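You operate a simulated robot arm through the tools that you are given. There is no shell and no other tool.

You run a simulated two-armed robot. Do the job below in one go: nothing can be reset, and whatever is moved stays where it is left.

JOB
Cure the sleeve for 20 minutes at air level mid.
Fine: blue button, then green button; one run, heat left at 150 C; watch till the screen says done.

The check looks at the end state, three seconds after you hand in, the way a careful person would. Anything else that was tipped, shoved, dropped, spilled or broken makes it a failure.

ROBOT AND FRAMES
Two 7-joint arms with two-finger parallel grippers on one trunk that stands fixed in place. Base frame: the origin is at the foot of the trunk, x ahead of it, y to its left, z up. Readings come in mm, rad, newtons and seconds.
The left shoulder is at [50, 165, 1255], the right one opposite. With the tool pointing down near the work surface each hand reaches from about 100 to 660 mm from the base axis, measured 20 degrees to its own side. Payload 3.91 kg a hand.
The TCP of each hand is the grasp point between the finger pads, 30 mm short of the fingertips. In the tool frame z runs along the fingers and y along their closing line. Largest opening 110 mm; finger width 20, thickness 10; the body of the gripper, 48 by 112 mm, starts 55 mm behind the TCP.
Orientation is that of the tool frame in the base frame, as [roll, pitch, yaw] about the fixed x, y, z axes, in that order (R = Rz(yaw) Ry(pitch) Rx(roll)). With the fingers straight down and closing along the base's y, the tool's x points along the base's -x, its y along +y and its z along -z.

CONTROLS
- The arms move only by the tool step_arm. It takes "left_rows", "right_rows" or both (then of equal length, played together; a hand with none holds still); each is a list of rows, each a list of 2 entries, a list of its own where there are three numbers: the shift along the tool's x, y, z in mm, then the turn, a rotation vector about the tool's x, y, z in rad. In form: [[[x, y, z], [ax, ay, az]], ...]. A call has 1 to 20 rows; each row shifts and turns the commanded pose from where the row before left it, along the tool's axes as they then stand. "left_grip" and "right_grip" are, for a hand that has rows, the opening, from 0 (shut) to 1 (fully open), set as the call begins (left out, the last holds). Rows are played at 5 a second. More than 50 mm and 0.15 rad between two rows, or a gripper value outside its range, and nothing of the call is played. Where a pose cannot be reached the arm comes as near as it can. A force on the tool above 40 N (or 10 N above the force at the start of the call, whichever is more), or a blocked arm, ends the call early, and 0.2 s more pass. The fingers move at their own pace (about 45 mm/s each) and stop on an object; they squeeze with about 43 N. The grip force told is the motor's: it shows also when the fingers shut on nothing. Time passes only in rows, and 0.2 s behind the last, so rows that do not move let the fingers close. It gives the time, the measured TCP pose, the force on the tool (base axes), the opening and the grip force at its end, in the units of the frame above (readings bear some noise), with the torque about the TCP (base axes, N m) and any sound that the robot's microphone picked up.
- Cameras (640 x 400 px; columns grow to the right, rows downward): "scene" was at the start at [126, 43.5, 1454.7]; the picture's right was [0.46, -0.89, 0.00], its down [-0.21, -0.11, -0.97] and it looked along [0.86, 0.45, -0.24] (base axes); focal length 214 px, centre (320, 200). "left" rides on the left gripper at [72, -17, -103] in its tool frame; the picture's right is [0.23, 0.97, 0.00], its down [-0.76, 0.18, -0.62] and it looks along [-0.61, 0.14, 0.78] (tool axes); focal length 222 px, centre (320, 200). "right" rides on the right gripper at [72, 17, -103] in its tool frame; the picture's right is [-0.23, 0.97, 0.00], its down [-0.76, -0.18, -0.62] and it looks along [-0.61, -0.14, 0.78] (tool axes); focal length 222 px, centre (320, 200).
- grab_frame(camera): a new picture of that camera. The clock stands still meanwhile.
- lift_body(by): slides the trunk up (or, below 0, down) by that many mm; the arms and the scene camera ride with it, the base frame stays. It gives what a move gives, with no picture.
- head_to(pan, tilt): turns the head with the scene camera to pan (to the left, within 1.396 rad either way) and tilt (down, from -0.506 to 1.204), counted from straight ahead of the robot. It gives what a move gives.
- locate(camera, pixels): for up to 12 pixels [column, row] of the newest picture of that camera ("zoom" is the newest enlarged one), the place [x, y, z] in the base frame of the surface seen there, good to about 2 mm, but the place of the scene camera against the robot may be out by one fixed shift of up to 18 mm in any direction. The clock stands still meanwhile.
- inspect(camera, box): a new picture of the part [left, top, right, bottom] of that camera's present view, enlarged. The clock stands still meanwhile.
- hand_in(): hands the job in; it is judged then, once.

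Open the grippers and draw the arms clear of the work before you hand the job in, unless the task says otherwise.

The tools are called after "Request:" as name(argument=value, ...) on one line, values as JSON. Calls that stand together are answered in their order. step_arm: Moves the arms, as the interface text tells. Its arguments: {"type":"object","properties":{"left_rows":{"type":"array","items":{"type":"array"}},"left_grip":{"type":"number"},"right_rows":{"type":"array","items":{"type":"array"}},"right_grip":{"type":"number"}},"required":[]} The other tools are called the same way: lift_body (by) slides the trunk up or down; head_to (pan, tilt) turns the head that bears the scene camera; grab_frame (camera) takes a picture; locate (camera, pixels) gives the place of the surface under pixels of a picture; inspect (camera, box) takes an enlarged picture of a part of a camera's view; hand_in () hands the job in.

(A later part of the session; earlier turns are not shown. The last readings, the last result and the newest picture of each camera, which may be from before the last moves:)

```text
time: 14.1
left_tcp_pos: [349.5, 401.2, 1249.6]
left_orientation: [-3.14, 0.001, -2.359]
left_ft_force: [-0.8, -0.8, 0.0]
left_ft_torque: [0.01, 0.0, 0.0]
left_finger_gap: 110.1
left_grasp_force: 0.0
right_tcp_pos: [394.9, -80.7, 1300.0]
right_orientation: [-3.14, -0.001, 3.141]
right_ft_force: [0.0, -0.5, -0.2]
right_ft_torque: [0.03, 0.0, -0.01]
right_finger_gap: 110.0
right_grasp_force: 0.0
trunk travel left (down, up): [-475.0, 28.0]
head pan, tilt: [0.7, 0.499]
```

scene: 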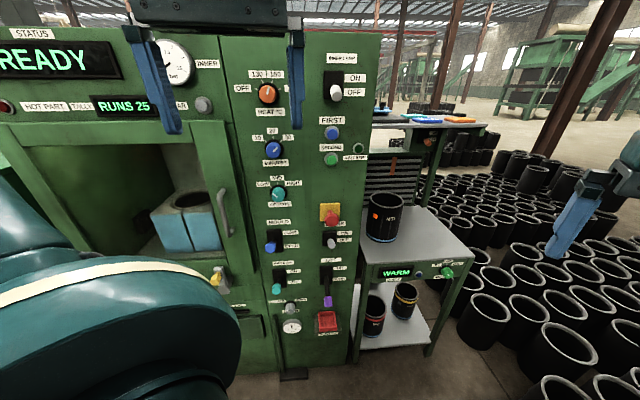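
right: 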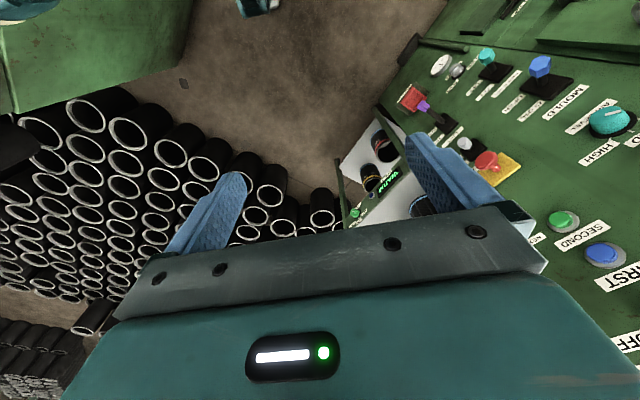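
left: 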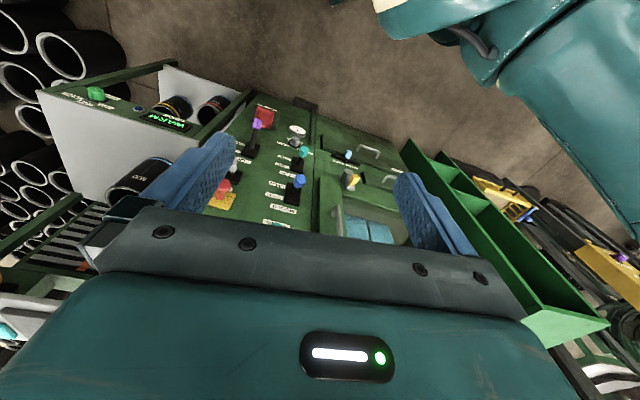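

The hand faces the panel squarely. I tilt the fingers forward by −π/2 about the tool's y.

Request:
step_arm(left_rows=[[[0, 0, 0], [0, -0.14, 0]], [[0, 0, 0], [0, -0.14, 0]], [[0, 0, 0], [0, -0.14, 0]], [[0, 0, 0], [0, -0.14, 0]], [[0, 0, 0], [0, -0.14, 0]], [[0, 0, 0], [0, -0.14, 0]], [[0, 0, 0], [0, -0.14, 0]], [[0, 0, 0], [0, -0.14, 0]], [[0, 0, 0], [0, -0.14, 0]], [[0, 0, 0], [0, -0.14, 0]], [[0, 0, 0], [0, -0.14, 0]], [[0, 0, 0], [0, -0.03, 0]], [[0, 0, 0], [0, 0, 0]]])

Request:
grab_frame(camera="scene")

Request:
grab_frame(camera="left")

```text
time: 16.9
left_tcp_pos: [405.7, 415.8, 1269.1]
left_orientation: [-1.73, 1.569, -0.948]
left_ft_force: [0.0, -0.6, 1.2]
left_ft_torque: [0.0, 0.0, -0.01]
left_finger_gap: 110.3
left_grasp_force: 0.1
left hand out of reach, approached as far as the arm can: row 7, 8, 9, 10, 11
right_tcp_pos: [395.6, -80.8, 1300.8]
right_orientation: [-3.141, 0.0, 3.141]
right_ft_force: [-0.3, 0.8, 0.0]
right_ft_torque: [-0.02, 0.01, 0.01]
right_finger_gap: 109.9
right_grasp_force: 0.0
trunk travel left (down, up): [-475.0, 28.0]
head pan, tilt: [0.7, 0.499]
```

```text
taken
```

scene: 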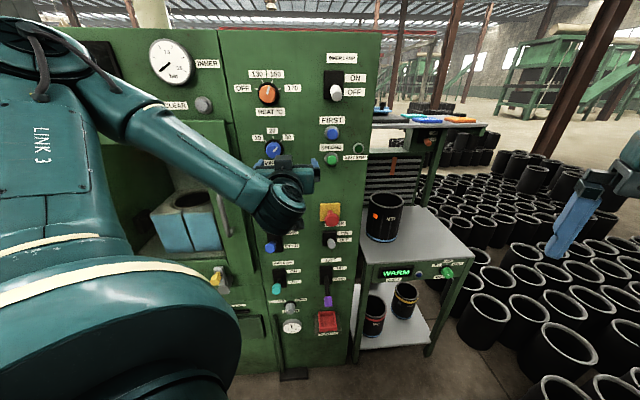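

```text
taken
```

left: 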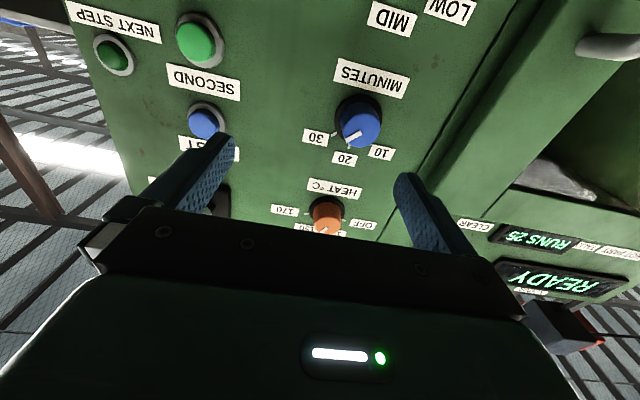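

The hand now points squarely at the panel (camera below, image upside down). I locate the knobs and buttons with the accurate left camera: MINUTES at (362,122), FIRST (203,123), SECOND (197,42), HEAT (326,213).

Request:
locate(camera="left", pixels=[[362, 127], [355, 110], [375, 118], [203, 123], [197, 42], [110, 52], [327, 210], [300, 100], [420, 120], [270, 140], [344, 160], [315, 137]])

Request:
inspect(camera="left", box=[290, 60, 430, 180])

Request:
inspect(camera="left", box=[90, 0, 260, 150])

```text
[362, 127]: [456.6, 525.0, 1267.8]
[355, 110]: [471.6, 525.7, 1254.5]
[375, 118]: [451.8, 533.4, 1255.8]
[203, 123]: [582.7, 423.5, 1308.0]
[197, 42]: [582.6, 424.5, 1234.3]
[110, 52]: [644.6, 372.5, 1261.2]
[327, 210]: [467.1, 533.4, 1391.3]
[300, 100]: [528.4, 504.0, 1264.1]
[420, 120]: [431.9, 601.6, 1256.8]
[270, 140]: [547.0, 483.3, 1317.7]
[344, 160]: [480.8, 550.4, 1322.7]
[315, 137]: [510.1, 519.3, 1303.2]
```

```text
3.33 times, centred on (360, 120) of left
```

zoom: 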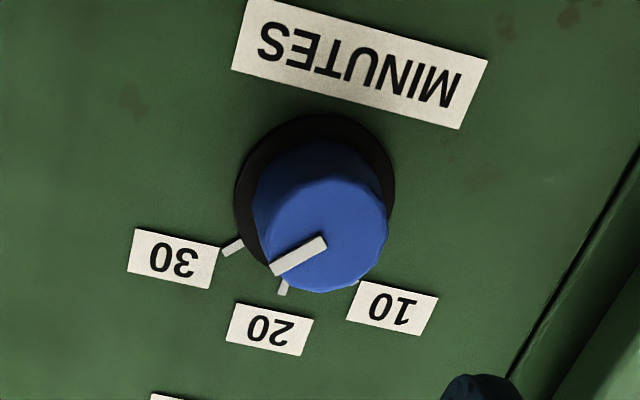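

```text
2.67 times, centred on (175, 75) of left
```

zoom: 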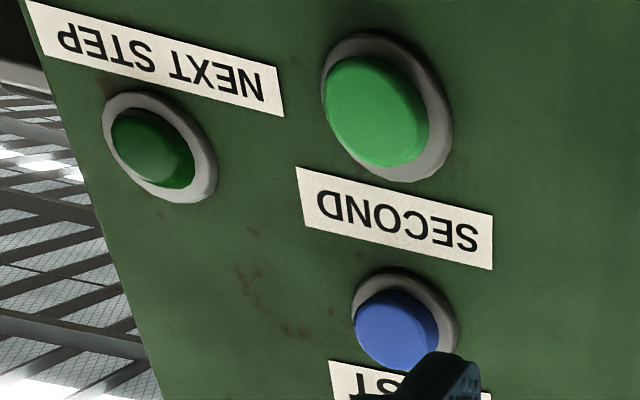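

Panel plane per the hand camera is x+y≈1031.5; MINUTES knob axis is at lateral s≈49 (along (−.707,.707)), z≈1269, sticking out 35 mm. I move the left hand 42 mm sideways and 40 mm forward with the gripper at 0.65, then check the pose.

Request:
step_arm(left_rows=[[[0, 14, 10], [0, 0, 0]], [[0, 14, 15], [0, 0, 0]], [[0, 14, 15], [0, 0, 0]], [[0, 0, 0], [0, 0, 0]]], left_grip=0.65)

Request:
grab_frame(camera="left")

```text
time: 17.9
left_tcp_pos: [405.0, 474.0, 1268.9]
left_orientation: [-2.111, 1.57, -1.328]
left_ft_force: [-0.9, -0.5, -0.1]
left_ft_torque: [0.03, -0.01, 0.0]
left_finger_gap: 71.6
left_grasp_force: 0.0
right_tcp_pos: [395.1, -80.3, 1300.7]
right_orientation: [-3.141, -0.001, -3.141]
right_ft_force: [0.0, 0.5, 0.0]
right_ft_torque: [-0.02, 0.01, -0.02]
right_finger_gap: 110.2
right_grasp_force: 0.0
trunk travel left (down, up): [-475.0, 28.0]
head pan, tilt: [0.7, 0.499]
```

```text
taken
```

left: 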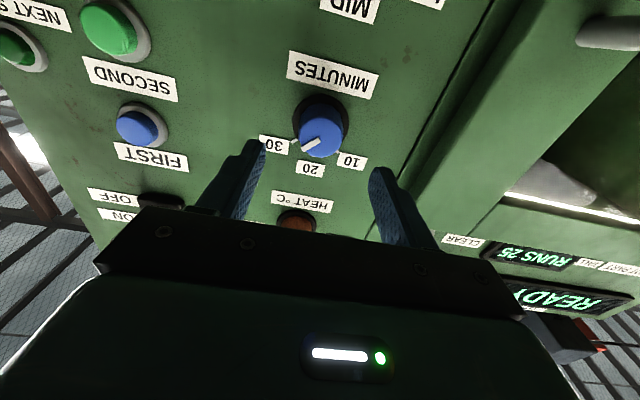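

The finger axis projects to (320,138) at the knob's front, and the knob's face is centred at about (317,137): aligned. I advance 62 mm so the pads straddle the knob.

Request:
step_arm(left_rows=[[[0, 0, 15], [0, 0, 0]], [[0, 0, 15], [0, 0, 0]], [[0, 0, 12], [0, 0, 0]], [[0, 0, 10], [0, 0, 0]], [[0, 0, 10], [0, 0, 0]], [[0, 0, 0], [0, 0, 0]]])

Request:
grab_frame(camera="left")

Request:
grab_frame(camera="scene")

```text
time: 19.3
left_tcp_pos: [441.9, 513.7, 1274.4]
left_orientation: [-2.189, 1.569, -1.398]
left_ft_force: [0.1, 0.5, -0.3]
left_ft_torque: [-0.01, -0.03, -0.04]
left_finger_gap: 71.5
left_grasp_force: 0.0
left hand out of reach, approached as far as the arm can: row 5
right_tcp_pos: [395.4, -80.4, 1300.1]
right_orientation: [3.141, 0.0, -3.141]
right_ft_force: [0.0, -0.1, 0.0]
right_ft_torque: [0.02, 0.0, -0.01]
right_finger_gap: 109.7
right_grasp_force: 0.1
trunk travel left (down, up): [-475.0, 28.0]
head pan, tilt: [0.7, 0.499]
```

```text
taken
```

left: 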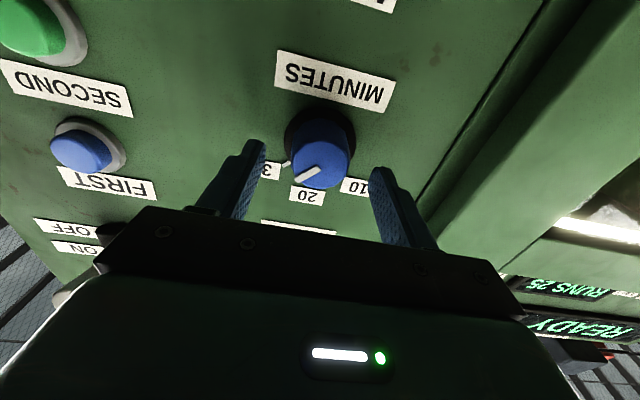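

```text
taken
```

scene: 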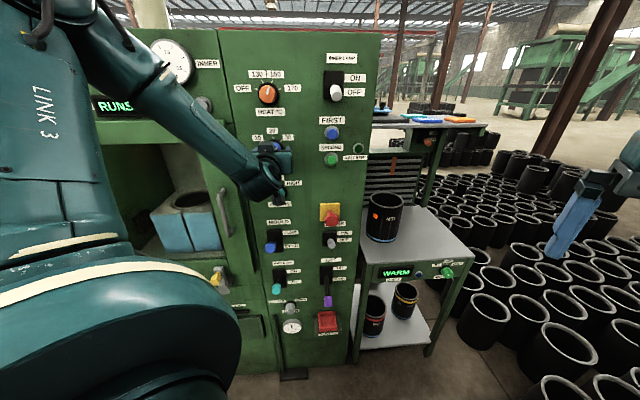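

The arm says it is out of reach at the last stretch (n≈676, drifted 5 mm up), probably a joint limit at this trunk height. I back off 70 mm, lower the trunk 150 mm, and will re-approach with the shoulder lower.

Request:
step_arm(left_rows=[[[0, 0, -20], [0, 0, 0]], [[0, 0, -20], [0, 0, 0]], [[0, 0, -20], [0, 0, 0]], [[0, 0, -10], [0, 0, 0]], [[0, 0, 0], [0, 0, 0]]])

Request:
lift_body(by=-120)

Request:
grab_frame(camera="scene")

Request:
grab_frame(camera="left")

```text
time: 20.5
left_tcp_pos: [390.0, 463.7, 1272.4]
left_orientation: [-1.885, 1.57, -1.105]
left_ft_force: [-0.1, 0.0, -0.7]
left_ft_torque: [-0.01, 0.0, -0.01]
left_finger_gap: 71.6
left_grasp_force: 0.0
right_tcp_pos: [395.7, -80.3, 1300.7]
right_orientation: [3.142, -0.001, -3.141]
right_ft_force: [-0.8, -0.3, -0.3]
right_ft_torque: [0.0, 0.03, -0.02]
right_finger_gap: 109.8
right_grasp_force: 0.1
trunk travel left (down, up): [-475.0, 28.0]
head pan, tilt: [0.7, 0.499]
```

```text
time: 22.0
left_tcp_pos: [392.8, 462.3, 1153.1]
left_orientation: [-1.841, 1.568, -1.059]
left_ft_force: [0.0, -0.4, -0.5]
left_ft_torque: [0.0, 0.03, -0.01]
left_finger_gap: 71.6
left_grasp_force: 0.1
right_tcp_pos: [395.8, -81.1, 1180.2]
right_orientation: [-3.141, 0.0, 3.141]
right_ft_force: [0.5, -0.1, -0.2]
right_ft_torque: [0.0, -0.01, -0.03]
right_finger_gap: 110.1
right_grasp_force: 0.0
trunk travel left (down, up): [-355.0, 148.0]
head pan, tilt: [0.7, 0.499]
```

```text
taken
```

scene: 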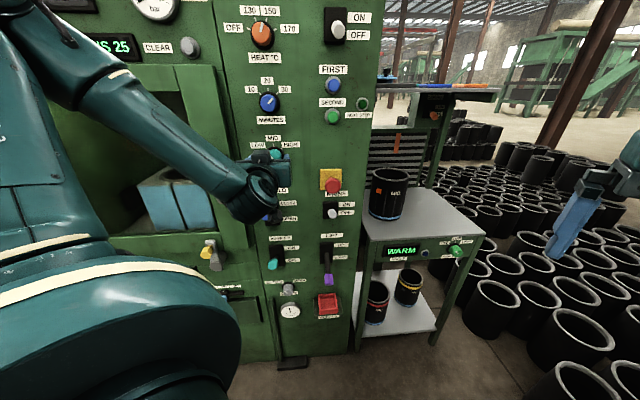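

```text
taken
```

left: 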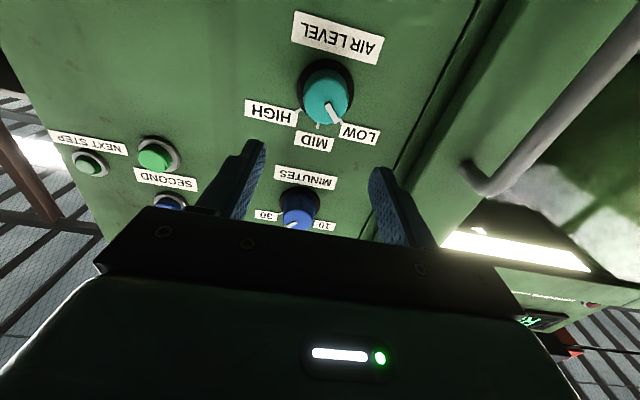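

Shoulder is now 120 mm lower. I raise the left hand 116 mm back to the MINUTES knob height (tool −x is up) at the same stand-off.

Request:
step_arm(left_rows=[[[-30, 0, 0], [0, 0, 0]], [[-30, 0, 0], [0, 0, 0]], [[-30, 0, 0], [0, 0, 0]], [[-27, 0, 0], [0, 0, 0]], [[0, 0, 0], [0, 0, 0]]])

Request:
step_arm(left_rows=[[[0, 0, 15], [0, 0, 0]], [[0, 0, 15], [0, 0, 0]], [[0, 0, 10], [0, 0, 0]], [[0, 0, 0], [0, 0, 0]]])

Request:
grab_frame(camera="left")

```text
time: 23.2
left_tcp_pos: [391.3, 465.1, 1270.4]
left_orientation: [1.087, 1.571, 1.87]
left_ft_force: [-0.7, 0.2, 0.1]
left_ft_torque: [0.01, -0.03, 0.0]
left_finger_gap: 71.3
left_grasp_force: 0.0
right_tcp_pos: [395.2, -80.9, 1180.1]
right_orientation: [3.14, 0.001, 3.141]
right_ft_force: [0.1, 0.3, 0.4]
right_ft_torque: [0.0, 0.01, -0.02]
right_finger_gap: 110.0
right_grasp_force: 0.0
trunk travel left (down, up): [-355.0, 148.0]
head pan, tilt: [0.7, 0.499]
```

```text
time: 24.2
left_tcp_pos: [422.3, 492.8, 1270.0]
left_orientation: [-1.897, 1.57, -1.116]
left_ft_force: [0.0, 0.0, -0.2]
left_ft_torque: [0.0, 0.03, 0.0]
left_finger_gap: 71.8
left_grasp_force: 0.0
right_tcp_pos: [396.0, -81.1, 1180.0]
right_orientation: [3.141, 0.0, 3.141]
right_ft_force: [-1.0, 0.5, -0.7]
right_ft_torque: [0.0, -0.03, 0.02]
right_finger_gap: 109.7
right_grasp_force: 0.0
trunk travel left (down, up): [-355.0, 148.0]
head pan, tilt: [0.7, 0.499]
```

```text
taken
```

left: 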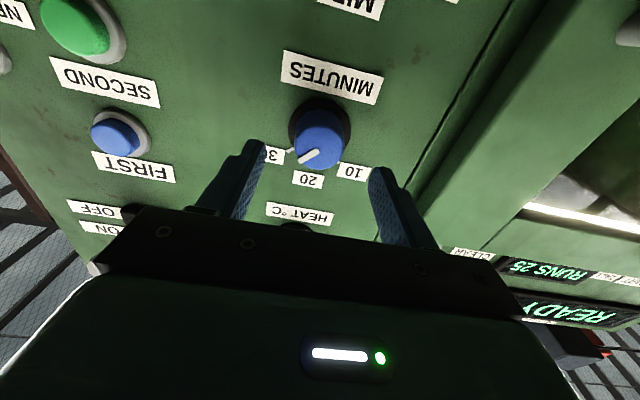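

Reach is fine so far (n≈647, s≈50, z 1270). I go on 38 mm.

Request:
step_arm(left_rows=[[[0, 0, 10], [0, 0, 0]], [[0, 0, 10], [0, 0, 0]], [[0, 0, 10], [0, 0, 0]], [[0, 0, 8], [0, 0, 0]], [[0, 0, 0], [0, 0, 0]]])

Request:
grab_frame(camera="left")

Request:
inspect(camera="scene", box=[220, 70, 320, 140])

```text
time: 25.4
left_tcp_pos: [447.8, 520.6, 1269.1]
left_orientation: [-1.682, 1.57, -0.901]
left_ft_force: [0.5, -0.3, 0.4]
left_ft_torque: [-0.02, 0.03, 0.04]
left_finger_gap: 71.3
left_grasp_force: 0.1
right_tcp_pos: [394.8, -80.7, 1180.2]
right_orientation: [3.141, 0.0, 3.14]
right_ft_force: [-0.1, -0.2, -0.3]
right_ft_torque: [0.01, -0.02, 0.01]
right_finger_gap: 110.2
right_grasp_force: 0.0
trunk travel left (down, up): [-355.0, 148.0]
head pan, tilt: [0.7, 0.499]
```

```text
taken
```

left: 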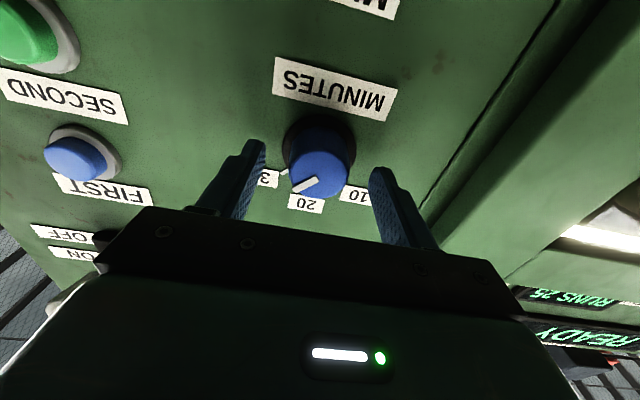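

```text
5.71 times, centred on (270, 105) of scene
```

zoom: 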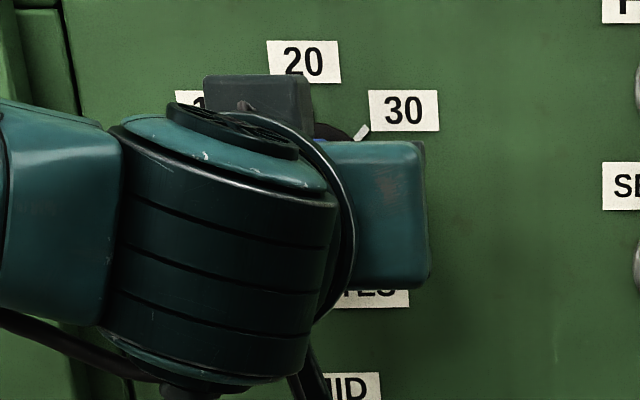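

The pads straddle the knob (n≈685, tips ≈715). I shift 2 mm, go 3 mm deeper and close on the knob.

Request:
step_arm(left_rows=[[[0, -2, 3], [0, 0, 0]], [[0, 0, 0], [0, 0, 0]]])

Request:
step_arm(left_rows=[[[0, 0, 0], [0, 0, 0]], [[0, 0, 0], [0, 0, 0]], [[0, 0, 0], [0, 0, 0]], [[0, 0, 0], [0, 0, 0]]], left_grip=0.2)

Request:
grab_frame(camera="left")

```text
time: 26.0
left_tcp_pos: [450.9, 520.3, 1270.9]
left_orientation: [-2.058, 1.569, -1.275]
left_ft_force: [-0.5, 0.3, 0.3]
left_ft_torque: [0.01, 0.01, 0.01]
left_finger_gap: 71.5
left_grasp_force: 0.0
right_tcp_pos: [394.1, -80.6, 1179.1]
right_orientation: [-3.141, 0.0, 3.141]
right_ft_force: [0.1, -0.9, -0.4]
right_ft_torque: [0.0, 0.03, 0.02]
right_finger_gap: 109.6
right_grasp_force: 0.0
trunk travel left (down, up): [-355.0, 148.0]
head pan, tilt: [0.7, 0.499]
```

```text
time: 27.0
left_tcp_pos: [450.4, 520.8, 1270.6]
left_orientation: [-1.901, 1.569, -1.118]
left_ft_force: [-3.4, 2.3, -0.3]
left_ft_torque: [-0.04, 0.06, 0.39]
left_finger_gap: 40.0
left_grasp_force: 45.3
right_tcp_pos: [395.3, -79.6, 1181.2]
right_orientation: [3.141, 0.0, -3.14]
right_ft_force: [-1.5, -0.2, 0.0]
right_ft_torque: [-0.04, -0.03, -0.01]
right_finger_gap: 110.0
right_grasp_force: 0.0
trunk travel left (down, up): [-355.0, 148.0]
head pan, tilt: [0.7, 0.499]
```

```text
taken
```

left: 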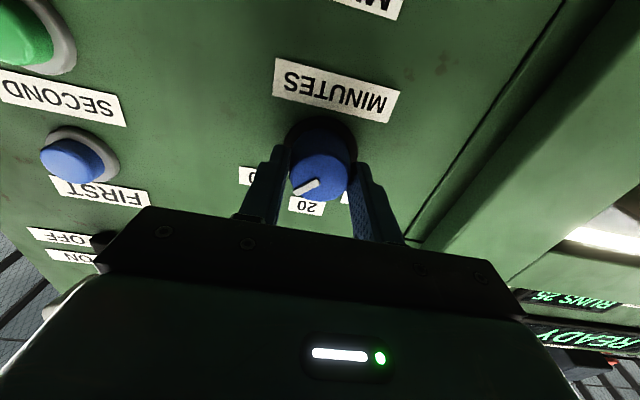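

The knob is gripped (gap 40 mm, 45 N). I turn it counter-clockwise by about 0.79 rad (negative about tool z) from 30 to 20.

Request:
step_arm(left_rows=[[[0, 0, 0], [0, 0, -0.1]], [[0, 0, 0], [0, 0, -0.1]], [[0, 0, 0], [0, 0, -0.1]], [[0, 0, 0], [0, 0, -0.1]], [[0, 0, 0], [0, 0, -0.1]], [[0, 0, 0], [0, 0, -0.1]], [[0, 0, 0], [0, 0, -0.1]], [[0, 0, 0], [0, 0, -0.09]], [[0, 0, 0], [0, 0, 0]]])

Request:
grab_frame(camera="left")

Request:
inspect(camera="scene", box=[220, 70, 320, 140])

```text
time: 29.0
left_tcp_pos: [449.3, 521.4, 1269.3]
left_orientation: [-1.57, 0.777, -0.786]
left_ft_force: [-4.9, 8.5, 2.6]
left_ft_torque: [0.08, -0.04, 0.55]
left_finger_gap: 39.6
left_grasp_force: 45.1
right_tcp_pos: [394.2, -78.2, 1181.1]
right_orientation: [-3.141, 0.002, 3.139]
right_ft_force: [0.8, 0.8, 0.3]
right_ft_torque: [0.01, -0.02, 0.01]
right_finger_gap: 110.2
right_grasp_force: 0.1
trunk travel left (down, up): [-355.0, 148.0]
head pan, tilt: [0.7, 0.499]
```

```text
taken
```

left: 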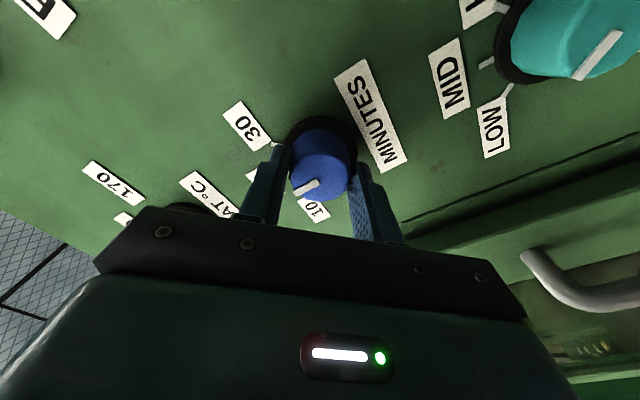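

```text
5.71 times, centred on (270, 105) of scene
```

zoom: 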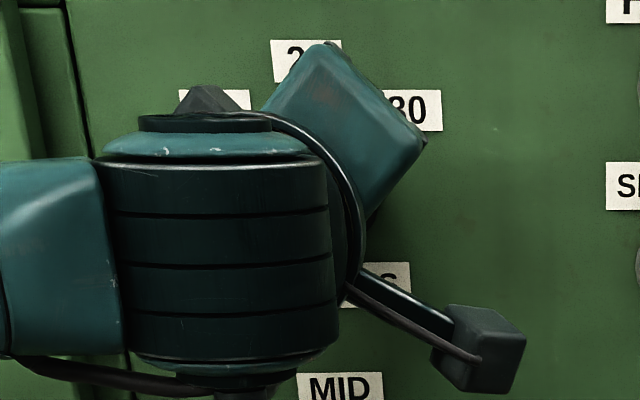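

The pointer turned with the fingers. I open and back straight out 60 mm, then look at where it points.

Request:
step_arm(left_rows=[[[0, 0, 0], [0, 0, 0]], [[0, 0, 0], [0, 0, 0]], [[0, 0, 0], [0, 0, 0]], [[0, 0, -15], [0, 0, 0]], [[0, 0, -20], [0, 0, 0]], [[0, 0, -25], [0, 0, 0]], [[0, 0, 0], [0, 0, 0]]], left_grip=0.65)

Request:
inspect(camera="left", box=[240, 60, 420, 200])

Request:
grab_frame(camera="left")

```text
time: 30.6
left_tcp_pos: [407.7, 477.6, 1268.7]
left_orientation: [-1.573, 0.778, -0.789]
left_ft_force: [0.9, 0.3, -0.7]
left_ft_torque: [0.04, -0.02, 0.0]
left_finger_gap: 71.1
left_grasp_force: 0.0
right_tcp_pos: [394.2, -79.7, 1180.5]
right_orientation: [-3.141, -0.001, -3.141]
right_ft_force: [0.4, 0.1, 0.0]
right_ft_torque: [0.01, -0.05, -0.01]
right_finger_gap: 109.9
right_grasp_force: 0.1
trunk travel left (down, up): [-355.0, 148.0]
head pan, tilt: [0.7, 0.499]
```

```text
2.86 times, centred on (330, 130) of left
```

zoom: 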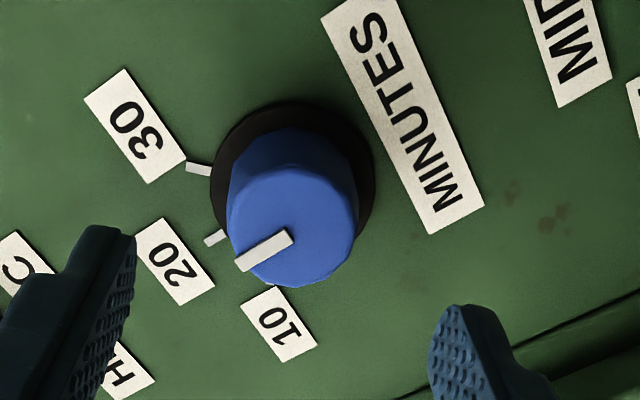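

```text
taken
```

left: 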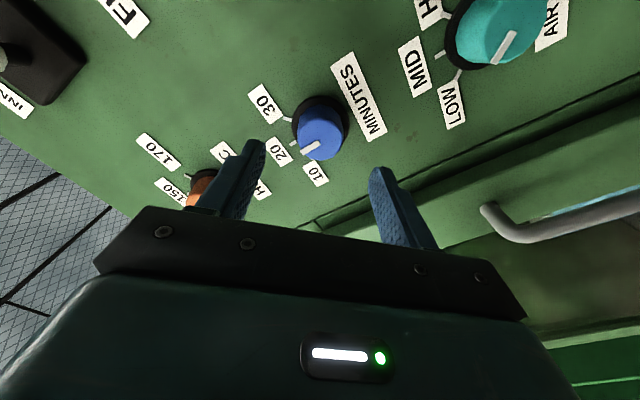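

The pointer now lies along the 20 tick. Next I move 121 mm straight down (tool x+y at this roll) to the AIR LEVEL knob, keeping the stand-off.

Request:
step_arm(left_rows=[[[21.4, 21.4, 0], [0, 0, 0]], [[21.4, 21.4, 0], [0, 0, 0]], [[21.4, 21.4, 0], [0, 0, 0]], [[21.4, 21.4, 0], [0, 0, 0]], [[0, 0, 0], [0, 0, 0]]])

Request:
grab_frame(camera="left")

Request:
inspect(camera="scene", box=[220, 70, 320, 140])

Request:
inspect(camera="left", box=[240, 60, 420, 200])

```text
time: 31.8
left_tcp_pos: [408.7, 478.4, 1148.0]
left_orientation: [-1.573, 0.781, -0.79]
left_ft_force: [-0.2, -0.1, -0.2]
left_ft_torque: [-0.01, 0.01, -0.03]
left_finger_gap: 71.4
left_grasp_force: 0.0
right_tcp_pos: [395.6, -80.8, 1180.9]
right_orientation: [-3.141, 0.001, -3.142]
right_ft_force: [0.7, -0.9, -0.6]
right_ft_torque: [0.01, -0.01, 0.0]
right_finger_gap: 110.0
right_grasp_force: 0.1
trunk travel left (down, up): [-355.0, 148.0]
head pan, tilt: [0.7, 0.499]
```

```text
taken
```

left: 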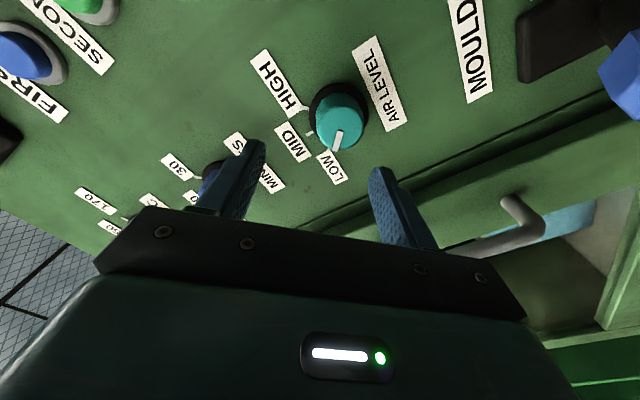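

```text
5.71 times, centred on (270, 105) of scene
```

zoom: 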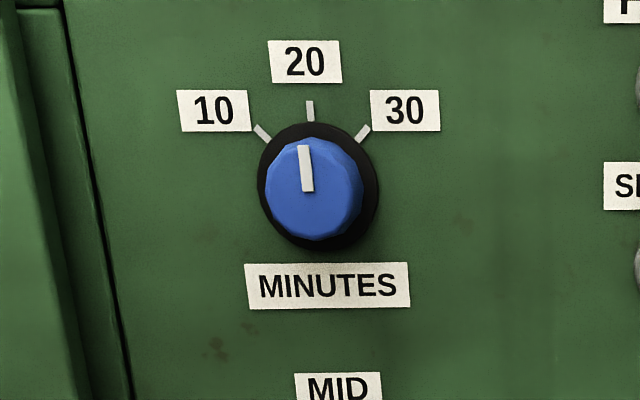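

```text
2.86 times, centred on (330, 130) of left
```

zoom: 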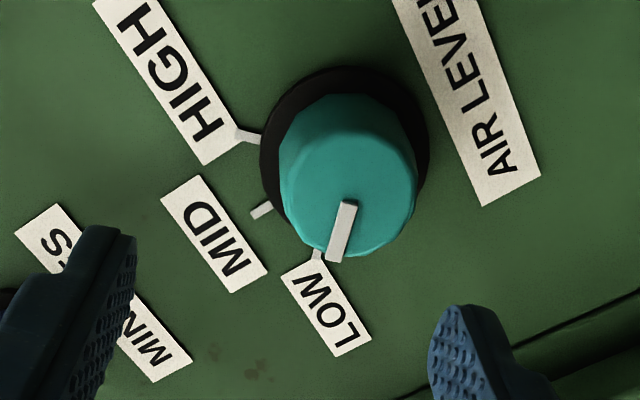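

MINUTES reads 20 in the scene view. The AIR LEVEL knob face is at (339,128) rather than on the finger axis (320,141), so I locate it precisely first.

Request:
locate(camera="left", pixels=[[338, 127], [342, 112], [330, 128], [350, 128], [337, 140], [400, 170]])

```text
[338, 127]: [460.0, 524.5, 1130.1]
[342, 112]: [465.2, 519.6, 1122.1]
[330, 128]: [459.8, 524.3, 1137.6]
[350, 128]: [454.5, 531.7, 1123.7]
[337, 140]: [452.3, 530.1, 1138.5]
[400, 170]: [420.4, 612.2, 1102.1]
```

The knob's centre is at z≈1130, s≈49. I move 17 mm down, then 60 mm forward.

Request:
step_arm(left_rows=[[[12.4, 12.4, 0], [0, 0, 0]], [[0, 0, 10], [0, 0, 0]], [[0, 0, 15], [0, 0, 0]], [[0, 0, 15], [0, 0, 0]], [[0, 0, 10], [0, 0, 0]], [[0, 0, 10], [0, 0, 0]], [[0, 0, 0], [0, 0, 0]]])

Request:
grab_frame(camera="left")

```text
time: 33.4
left_tcp_pos: [435.1, 505.6, 1147.3]
left_orientation: [-1.572, 0.781, -0.78]
left_ft_force: [-0.5, -0.9, 0.3]
left_ft_torque: [0.01, 0.04, 0.0]
left_finger_gap: 71.2
left_grasp_force: 0.0
left hand out of reach, approached as far as the arm can: row 3, 4, 5, 6
right_tcp_pos: [395.5, -79.5, 1179.9]
right_orientation: [3.141, -0.001, -3.141]
right_ft_force: [0.2, -0.9, -0.1]
right_ft_torque: [-0.01, -0.02, 0.0]
right_finger_gap: 109.8
right_grasp_force: 0.1
trunk travel left (down, up): [-355.0, 148.0]
head pan, tilt: [0.7, 0.499]
```

```text
taken
```

left: 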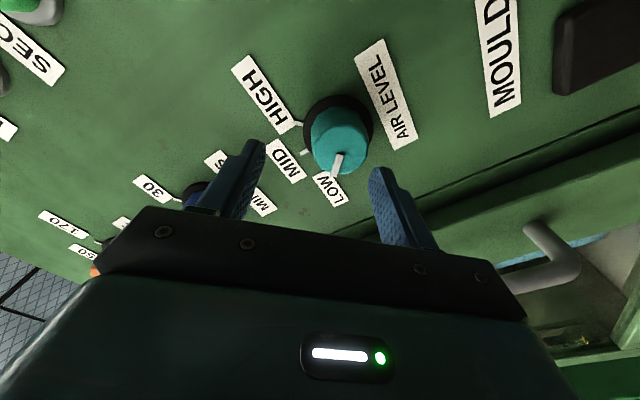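

The arm is short of reach again with the hand level with the shoulder. I back off 45 mm, raise the hand 115 mm, and lower the trunk 120 mm, so the hand ends at the same height but the shoulder lower.

Request:
step_arm(left_rows=[[[0, 0, -25], [0, 0, 0]], [[0, 0, -20], [0, 0, 0]], [[-20, -20, 0], [0, 0, 0]], [[-20, -20, 0], [0, 0, 0]], [[-20, -20, 0], [0, 0, 0]], [[-20, -20, 0], [0, 0, 0]], [[0, 0, 0], [0, 0, 0]]])

Request:
lift_body(by=-130)

Request:
grab_frame(camera="left")

Request:
grab_frame(camera="scene")

```text
time: 35.0
left_tcp_pos: [402.9, 474.8, 1259.6]
left_orientation: [-1.573, 0.781, -0.789]
left_ft_force: [-0.1, 0.6, 1.1]
left_ft_torque: [-0.01, 0.0, -0.01]
left_finger_gap: 71.5
left_grasp_force: 0.0
right_tcp_pos: [396.2, -80.1, 1181.0]
right_orientation: [3.141, 0.001, 3.141]
right_ft_force: [-0.3, -0.9, 0.8]
right_ft_torque: [0.0, 0.01, 0.01]
right_finger_gap: 110.3
right_grasp_force: 0.1
trunk travel left (down, up): [-355.0, 148.0]
head pan, tilt: [0.7, 0.499]
```

```text
time: 36.6
left_tcp_pos: [402.2, 474.4, 1129.8]
left_orientation: [-1.572, 0.78, -0.79]
left_ft_force: [-0.5, 0.8, -0.8]
left_ft_torque: [0.0, 0.0, -0.02]
left_finger_gap: 71.5
left_grasp_force: 0.1
right_tcp_pos: [394.3, -80.8, 1050.6]
right_orientation: [3.141, 0.0, 3.141]
right_ft_force: [0.4, 0.4, -0.6]
right_ft_torque: [0.0, -0.03, 0.02]
right_finger_gap: 110.0
right_grasp_force: 0.1
trunk travel left (down, up): [-225.0, 278.0]
head pan, tilt: [0.7, 0.499]
```

```text
taken
```

left: 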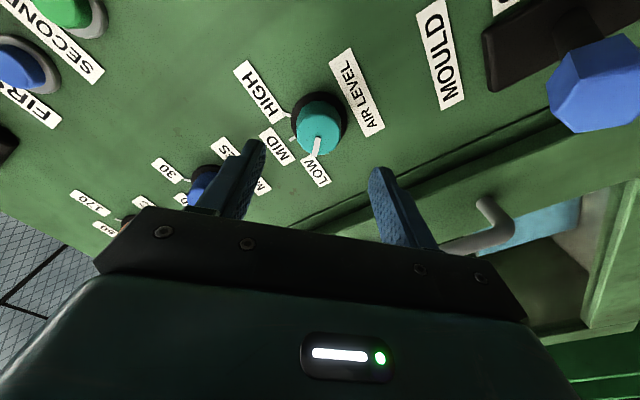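

```text
taken
```

scene: 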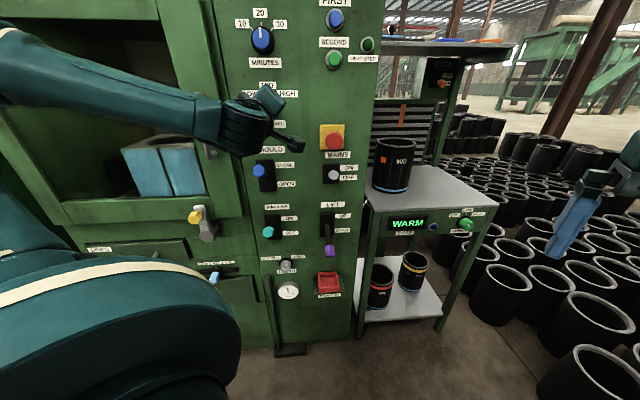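

Aligned with the AIR LEVEL knob (z 1130). I advance 67 mm in small steps.

Request:
step_arm(left_rows=[[[1, -1, 15], [0, 0, 0]], [[0, 0, 15], [0, 0, 0]], [[0, 0, 15], [0, 0, 0]], [[0, 0, 12], [0, 0, 0]], [[0, 0, 10], [0, 0, 0]], [[0, 0, 0], [0, 0, 0]]])

Request:
grab_frame(camera="left")

Request:
inspect(camera="scene", box=[220, 100, 400, 310])

```text
time: 38.0
left_tcp_pos: [450.8, 520.8, 1128.9]
left_orientation: [-1.573, 0.782, -0.789]
left_ft_force: [-0.6, -0.1, 0.3]
left_ft_torque: [-0.01, -0.05, -0.02]
left_finger_gap: 71.5
left_grasp_force: 0.1
right_tcp_pos: [394.9, -80.8, 1050.3]
right_orientation: [-3.141, 0.001, -3.141]
right_ft_force: [0.6, -0.4, -0.3]
right_ft_torque: [-0.01, 0.0, 0.01]
right_finger_gap: 110.0
right_grasp_force: 0.1
trunk travel left (down, up): [-225.0, 278.0]
head pan, tilt: [0.7, 0.499]
```

```text
taken
```

left: 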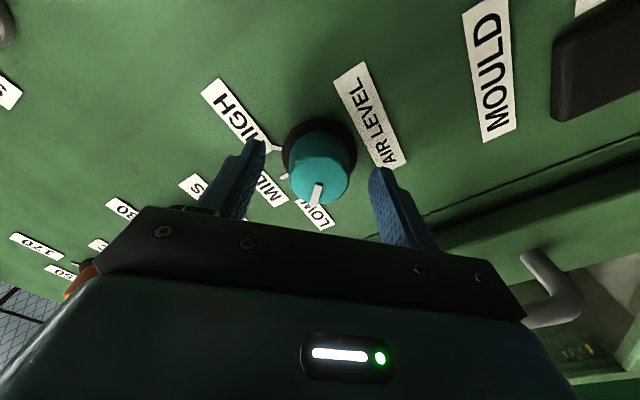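

```text
1.90 times, centred on (310, 205) of scene
```

zoom: 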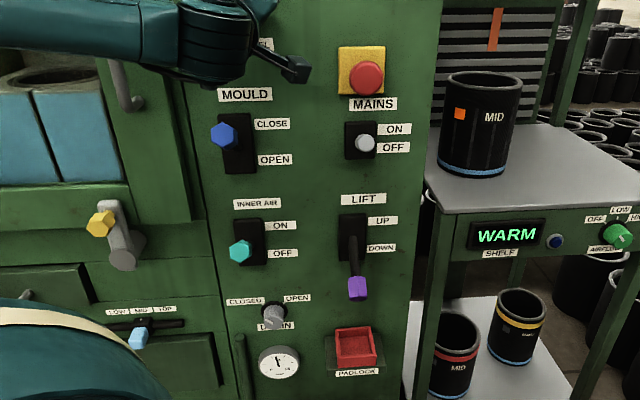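

Fingers straddle the knob (n≈687). Before gripping, I use this view to find whether levers stand up or down: I locate lever plates and tips in this zoomed picture.

Request:
locate(camera="zoom", pixels=[[238, 120], [238, 168], [222, 134], [252, 222], [255, 262], [240, 250], [352, 218], [345, 258], [357, 288], [352, 125], [352, 157], [365, 143]])

Request:
step_arm(left_rows=[[[0, 0, 0], [0, 0, 0]], [[0, 0, 0], [0, 0, 0]], [[0, 0, 0], [0, 0, 0]], [[0, 0, 0], [0, 0, 0]]], left_grip=0.2)

Request:
grab_frame(camera="left")

```text
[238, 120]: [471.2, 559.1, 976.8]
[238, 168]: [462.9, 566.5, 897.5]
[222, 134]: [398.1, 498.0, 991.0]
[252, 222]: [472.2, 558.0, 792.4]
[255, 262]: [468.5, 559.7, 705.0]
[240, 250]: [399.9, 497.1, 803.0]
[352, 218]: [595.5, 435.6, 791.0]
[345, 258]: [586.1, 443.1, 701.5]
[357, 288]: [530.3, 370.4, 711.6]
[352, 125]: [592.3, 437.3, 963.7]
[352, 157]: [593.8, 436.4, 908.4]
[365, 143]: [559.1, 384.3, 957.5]
```

```text
time: 39.0
left_tcp_pos: [451.2, 521.5, 1128.3]
left_orientation: [-1.572, 0.779, -0.789]
left_ft_force: [1.6, 1.2, 0.3]
left_ft_torque: [-0.06, 0.01, -0.06]
left_finger_gap: 39.9
left_grasp_force: 44.6
right_tcp_pos: [394.9, -80.7, 1049.9]
right_orientation: [3.14, -0.001, 3.141]
right_ft_force: [0.2, 0.1, 0.4]
right_ft_torque: [0.01, 0.02, 0.0]
right_finger_gap: 109.9
right_grasp_force: 0.1
trunk travel left (down, up): [-225.0, 278.0]
head pan, tilt: [0.7, 0.499]
```

```text
taken
```

left: 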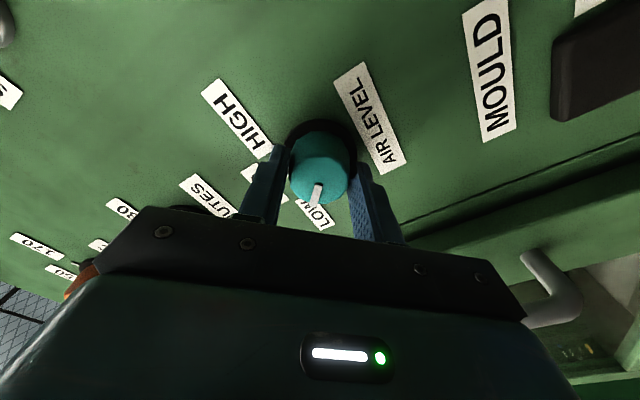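

The tips are above the plates' centres: MOULD is at CLOSE, INNER AIR at ON, MAINS ON, so only dials and buttons are left. The knob is gripped (40 mm); I turn it clockwise +0.79 rad from LOW to MID.

Request:
step_arm(left_rows=[[[0, 0, 0], [0, 0, 0.1]], [[0, 0, 0], [0, 0, 0.1]], [[0, 0, 0], [0, 0, 0.1]], [[0, 0, 0], [0, 0, 0.1]], [[0, 0, 0], [0, 0, 0.1]], [[0, 0, 0], [0, 0, 0.1]], [[0, 0, 0], [0, 0, 0.1]], [[0, 0, 0], [0, 0, 0.09]], [[0, 0, 0], [0, 0, 0]]])

Request:
grab_frame(camera="left")

```text
time: 41.0
left_tcp_pos: [450.3, 521.1, 1128.7]
left_orientation: [-2.975, 1.57, -2.193]
left_ft_force: [-5.8, 1.0, -1.6]
left_ft_torque: [-0.31, 0.32, 0.24]
left_finger_gap: 40.1
left_grasp_force: 44.7
right_tcp_pos: [394.7, -80.5, 1050.4]
right_orientation: [3.141, 0.0, -3.14]
right_ft_force: [-0.2, -0.3, -0.5]
right_ft_torque: [-0.03, 0.0, -0.01]
right_finger_gap: 110.0
right_grasp_force: 0.0
trunk travel left (down, up): [-225.0, 278.0]
head pan, tilt: [0.7, 0.499]
```

```text
taken
```

left: 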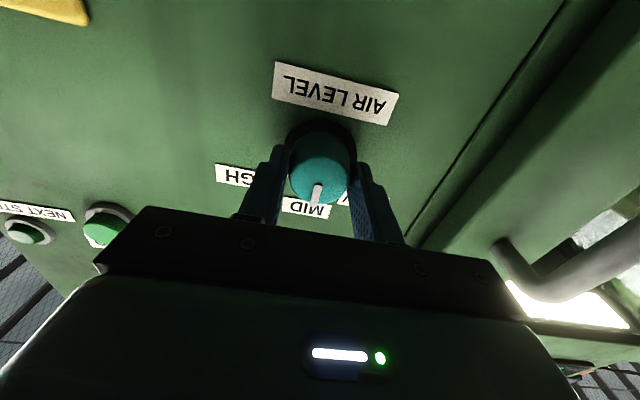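

The pointer now faces MID. I open and back straight out 70 mm.

Request:
step_arm(left_rows=[[[0, 0, 0], [0, 0, 0]], [[0, 0, 0], [0, 0, 0]], [[0, 0, 0], [0, 0, 0]], [[0, 0, -15], [0, 0, 0]], [[0, 0, -25], [0, 0, 0]], [[0, 0, -30], [0, 0, 0]], [[0, 0, 0], [0, 0, 0]]], left_grip=0.65)

Request:
grab_frame(camera="left")

Request:
inspect(camera="left", box=[240, 60, 420, 200])

Request:
locate(camera="left", pixels=[[130, 185], [150, 190], [170, 195], [100, 200], [60, 190], [250, 165], [160, 175], [135, 170]])

```text
time: 42.6
left_tcp_pos: [400.2, 471.3, 1129.1]
left_orientation: [-1.83, 1.57, -1.05]
left_ft_force: [0.0, -0.3, 0.0]
left_ft_torque: [0.0, 0.0, -0.05]
left_finger_gap: 71.6
left_grasp_force: 0.1
right_tcp_pos: [393.9, -80.6, 1050.5]
right_orientation: [-3.141, -0.001, 3.141]
right_ft_force: [-0.4, -0.3, -0.2]
right_ft_torque: [-0.02, -0.01, 0.01]
right_finger_gap: 110.1
right_grasp_force: 0.1
trunk travel left (down, up): [-225.0, 278.0]
head pan, tilt: [0.7, 0.499]
```

```text
taken
```

left: 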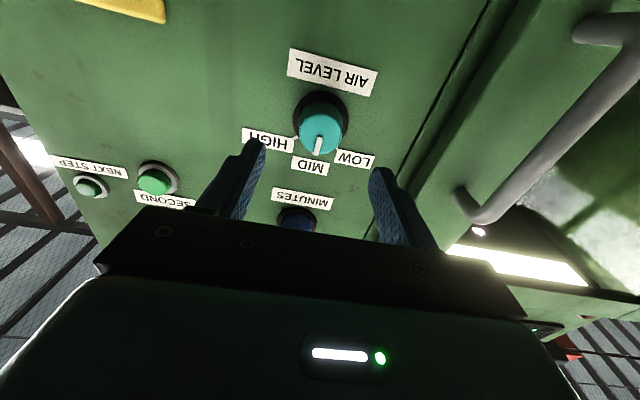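

```text
2.86 times, centred on (330, 130) of left
```

zoom: 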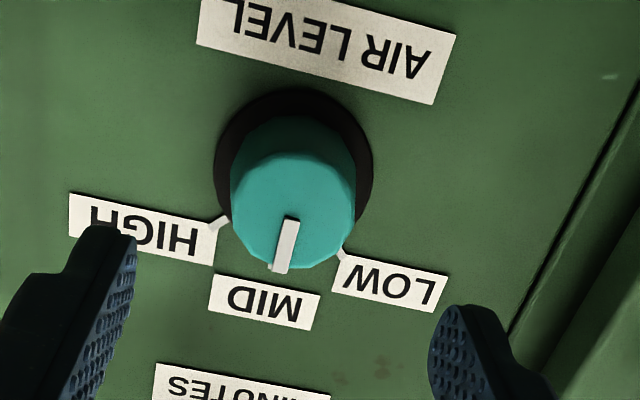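

```text
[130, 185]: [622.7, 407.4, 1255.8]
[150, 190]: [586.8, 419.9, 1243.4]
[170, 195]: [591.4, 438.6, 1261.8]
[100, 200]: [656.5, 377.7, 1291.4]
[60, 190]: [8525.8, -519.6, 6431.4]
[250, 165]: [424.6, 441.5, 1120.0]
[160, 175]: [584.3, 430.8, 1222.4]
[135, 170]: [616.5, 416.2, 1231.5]
```

AIR LEVEL is at MID. Now to the buttons: I raise the trunk 100 mm, then take the hand 163 mm to the right and 79 mm further up in front of FIRST with the gripper shut.

Request:
lift_body(by=100)

Request:
step_arm(left_rows=[[[-10, -27, 0], [0, 0, 0]], [[-10, -27, 0], [0, 0, 0]], [[-14, -27, 0], [0, 0, 0]], [[-15, -27, 0], [0, 0, 0]], [[-15, -27, 0], [0, 0, 0]], [[-15, -28, 0], [0, 0, 0]], [[0, 0, 0], [0, 0, 0]]], left_grip=0.0)

Request:
grab_frame(camera="left")

Request:
grab_frame(camera="scene")

```text
time: 43.9
left_tcp_pos: [401.3, 471.2, 1229.4]
left_orientation: [-2.237, 1.569, -1.454]
left_ft_force: [0.8, 0.1, -0.1]
left_ft_torque: [-0.03, 0.01, -0.01]
left_finger_gap: 71.6
left_grasp_force: 0.0
right_tcp_pos: [394.7, -80.9, 1150.3]
right_orientation: [3.141, 0.001, -3.141]
right_ft_force: [0.3, 0.4, -0.1]
right_ft_torque: [0.0, -0.01, 0.01]
right_finger_gap: 109.9
right_grasp_force: 0.1
trunk travel left (down, up): [-325.0, 178.0]
head pan, tilt: [0.7, 0.499]
```

```text
time: 45.5
left_tcp_pos: [515.9, 354.6, 1308.1]
left_orientation: [-1.99, 1.569, -1.209]
left_ft_force: [0.5, -0.6, 0.0]
left_ft_torque: [-0.03, 0.01, -0.03]
left_finger_gap: 0.0
left_grasp_force: 37.4
right_tcp_pos: [395.0, -80.8, 1150.0]
right_orientation: [-3.141, 0.001, -3.141]
right_ft_force: [0.0, -0.5, 0.0]
right_ft_torque: [-0.02, 0.0, -0.01]
right_finger_gap: 110.2
right_grasp_force: 0.0
trunk travel left (down, up): [-325.0, 178.0]
head pan, tilt: [0.7, 0.499]
```

```text
taken
```

left: 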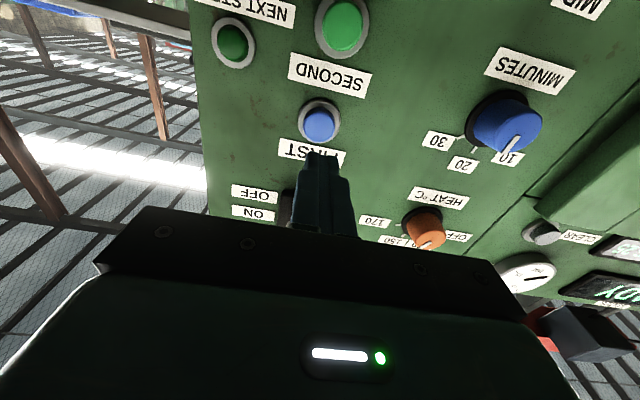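

```text
taken
```

scene: 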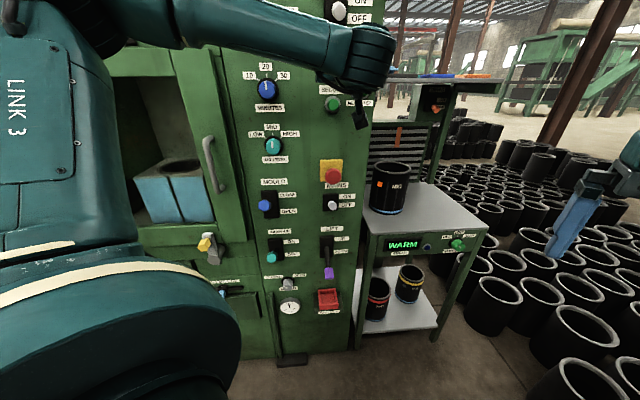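

Request:
locate(camera="left", pixels=[[320, 125], [313, 122], [327, 125], [320, 115], [320, 134], [343, 25], [335, 20], [233, 42]])

Request:
inspect(camera="left", box=[240, 0, 400, 160])

```text
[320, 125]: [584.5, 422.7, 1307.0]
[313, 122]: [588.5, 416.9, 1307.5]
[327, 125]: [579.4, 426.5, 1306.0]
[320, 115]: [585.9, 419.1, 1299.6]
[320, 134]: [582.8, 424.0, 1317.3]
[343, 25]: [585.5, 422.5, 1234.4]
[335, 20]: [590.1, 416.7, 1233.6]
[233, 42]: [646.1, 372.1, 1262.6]
```

```text
2.50 times, centred on (320, 80) of left
```

zoom: 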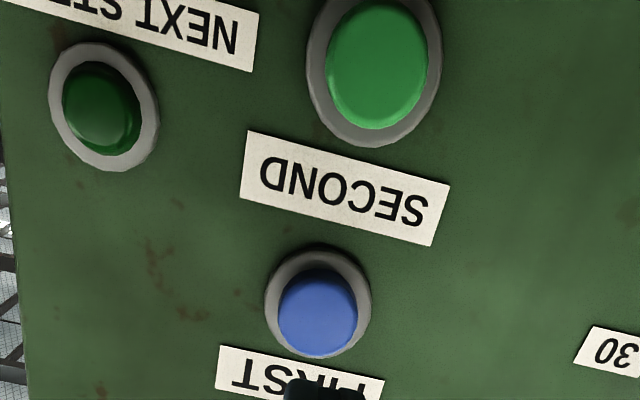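

FIRST is centred at (320,125) → s −114.5, z 1308, exactly on the finger axis, 66 mm ahead of the tips. I advance 58 mm, then press in small steps to about 6 mm depth and back off.

Request:
step_arm(left_rows=[[[0, 0, 20], [0, 0, 0]], [[0, 0, 20], [0, 0, 0]], [[0, 0, 15], [0, 0, 0]], [[0, 0, 5], [0, 0, 0]], [[0, 0, 0], [0, 0, 0]]])

Request:
step_arm(left_rows=[[[0, 0, 3], [0, 0, 0]], [[0, 0, 3], [0, 0, 0]], [[0, 0, 3], [0, 0, 0]], [[0, 0, 2], [0, 0, 0]], [[0, 0, 2], [0, 0, 0]]])

Request:
grab_frame(camera="left")

```text
time: 46.7
left_tcp_pos: [558.6, 398.9, 1308.6]
left_orientation: [-2.039, 1.568, -1.257]
left_ft_force: [-0.2, -0.2, 0.1]
left_ft_torque: [-0.01, 0.0, 0.02]
left_finger_gap: 0.0
left_grasp_force: 37.8
right_tcp_pos: [395.9, -79.2, 1149.5]
right_orientation: [-3.141, 0.0, -3.141]
right_ft_force: [-0.5, -0.6, 0.2]
right_ft_torque: [-0.03, 0.01, 0.01]
right_finger_gap: 109.9
right_grasp_force: 0.1
trunk travel left (down, up): [-325.0, 178.0]
head pan, tilt: [0.7, 0.499]
```

```text
time: 47.9
left_tcp_pos: [566.3, 406.7, 1310.1]
left_orientation: [3.065, 1.57, -2.44]
left_ft_force: [-14.0, -10.4, -6.6]
left_ft_torque: [-0.16, 0.06, 0.03]
left_finger_gap: 0.2
left_grasp_force: 38.3
right_tcp_pos: [394.5, -81.2, 1150.5]
right_orientation: [3.141, 0.001, -3.141]
right_ft_force: [0.2, 0.5, 0.1]
right_ft_torque: [-0.02, 0.01, 0.01]
right_finger_gap: 109.8
right_grasp_force: 0.1
trunk travel left (down, up): [-325.0, 178.0]
head pan, tilt: [0.7, 0.499]
heard: click
```

```text
taken
```

left: 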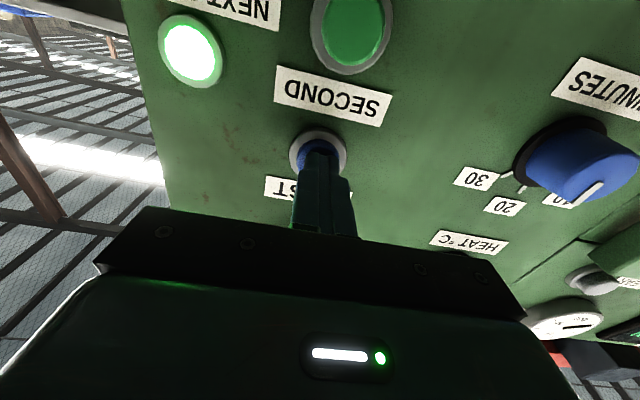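

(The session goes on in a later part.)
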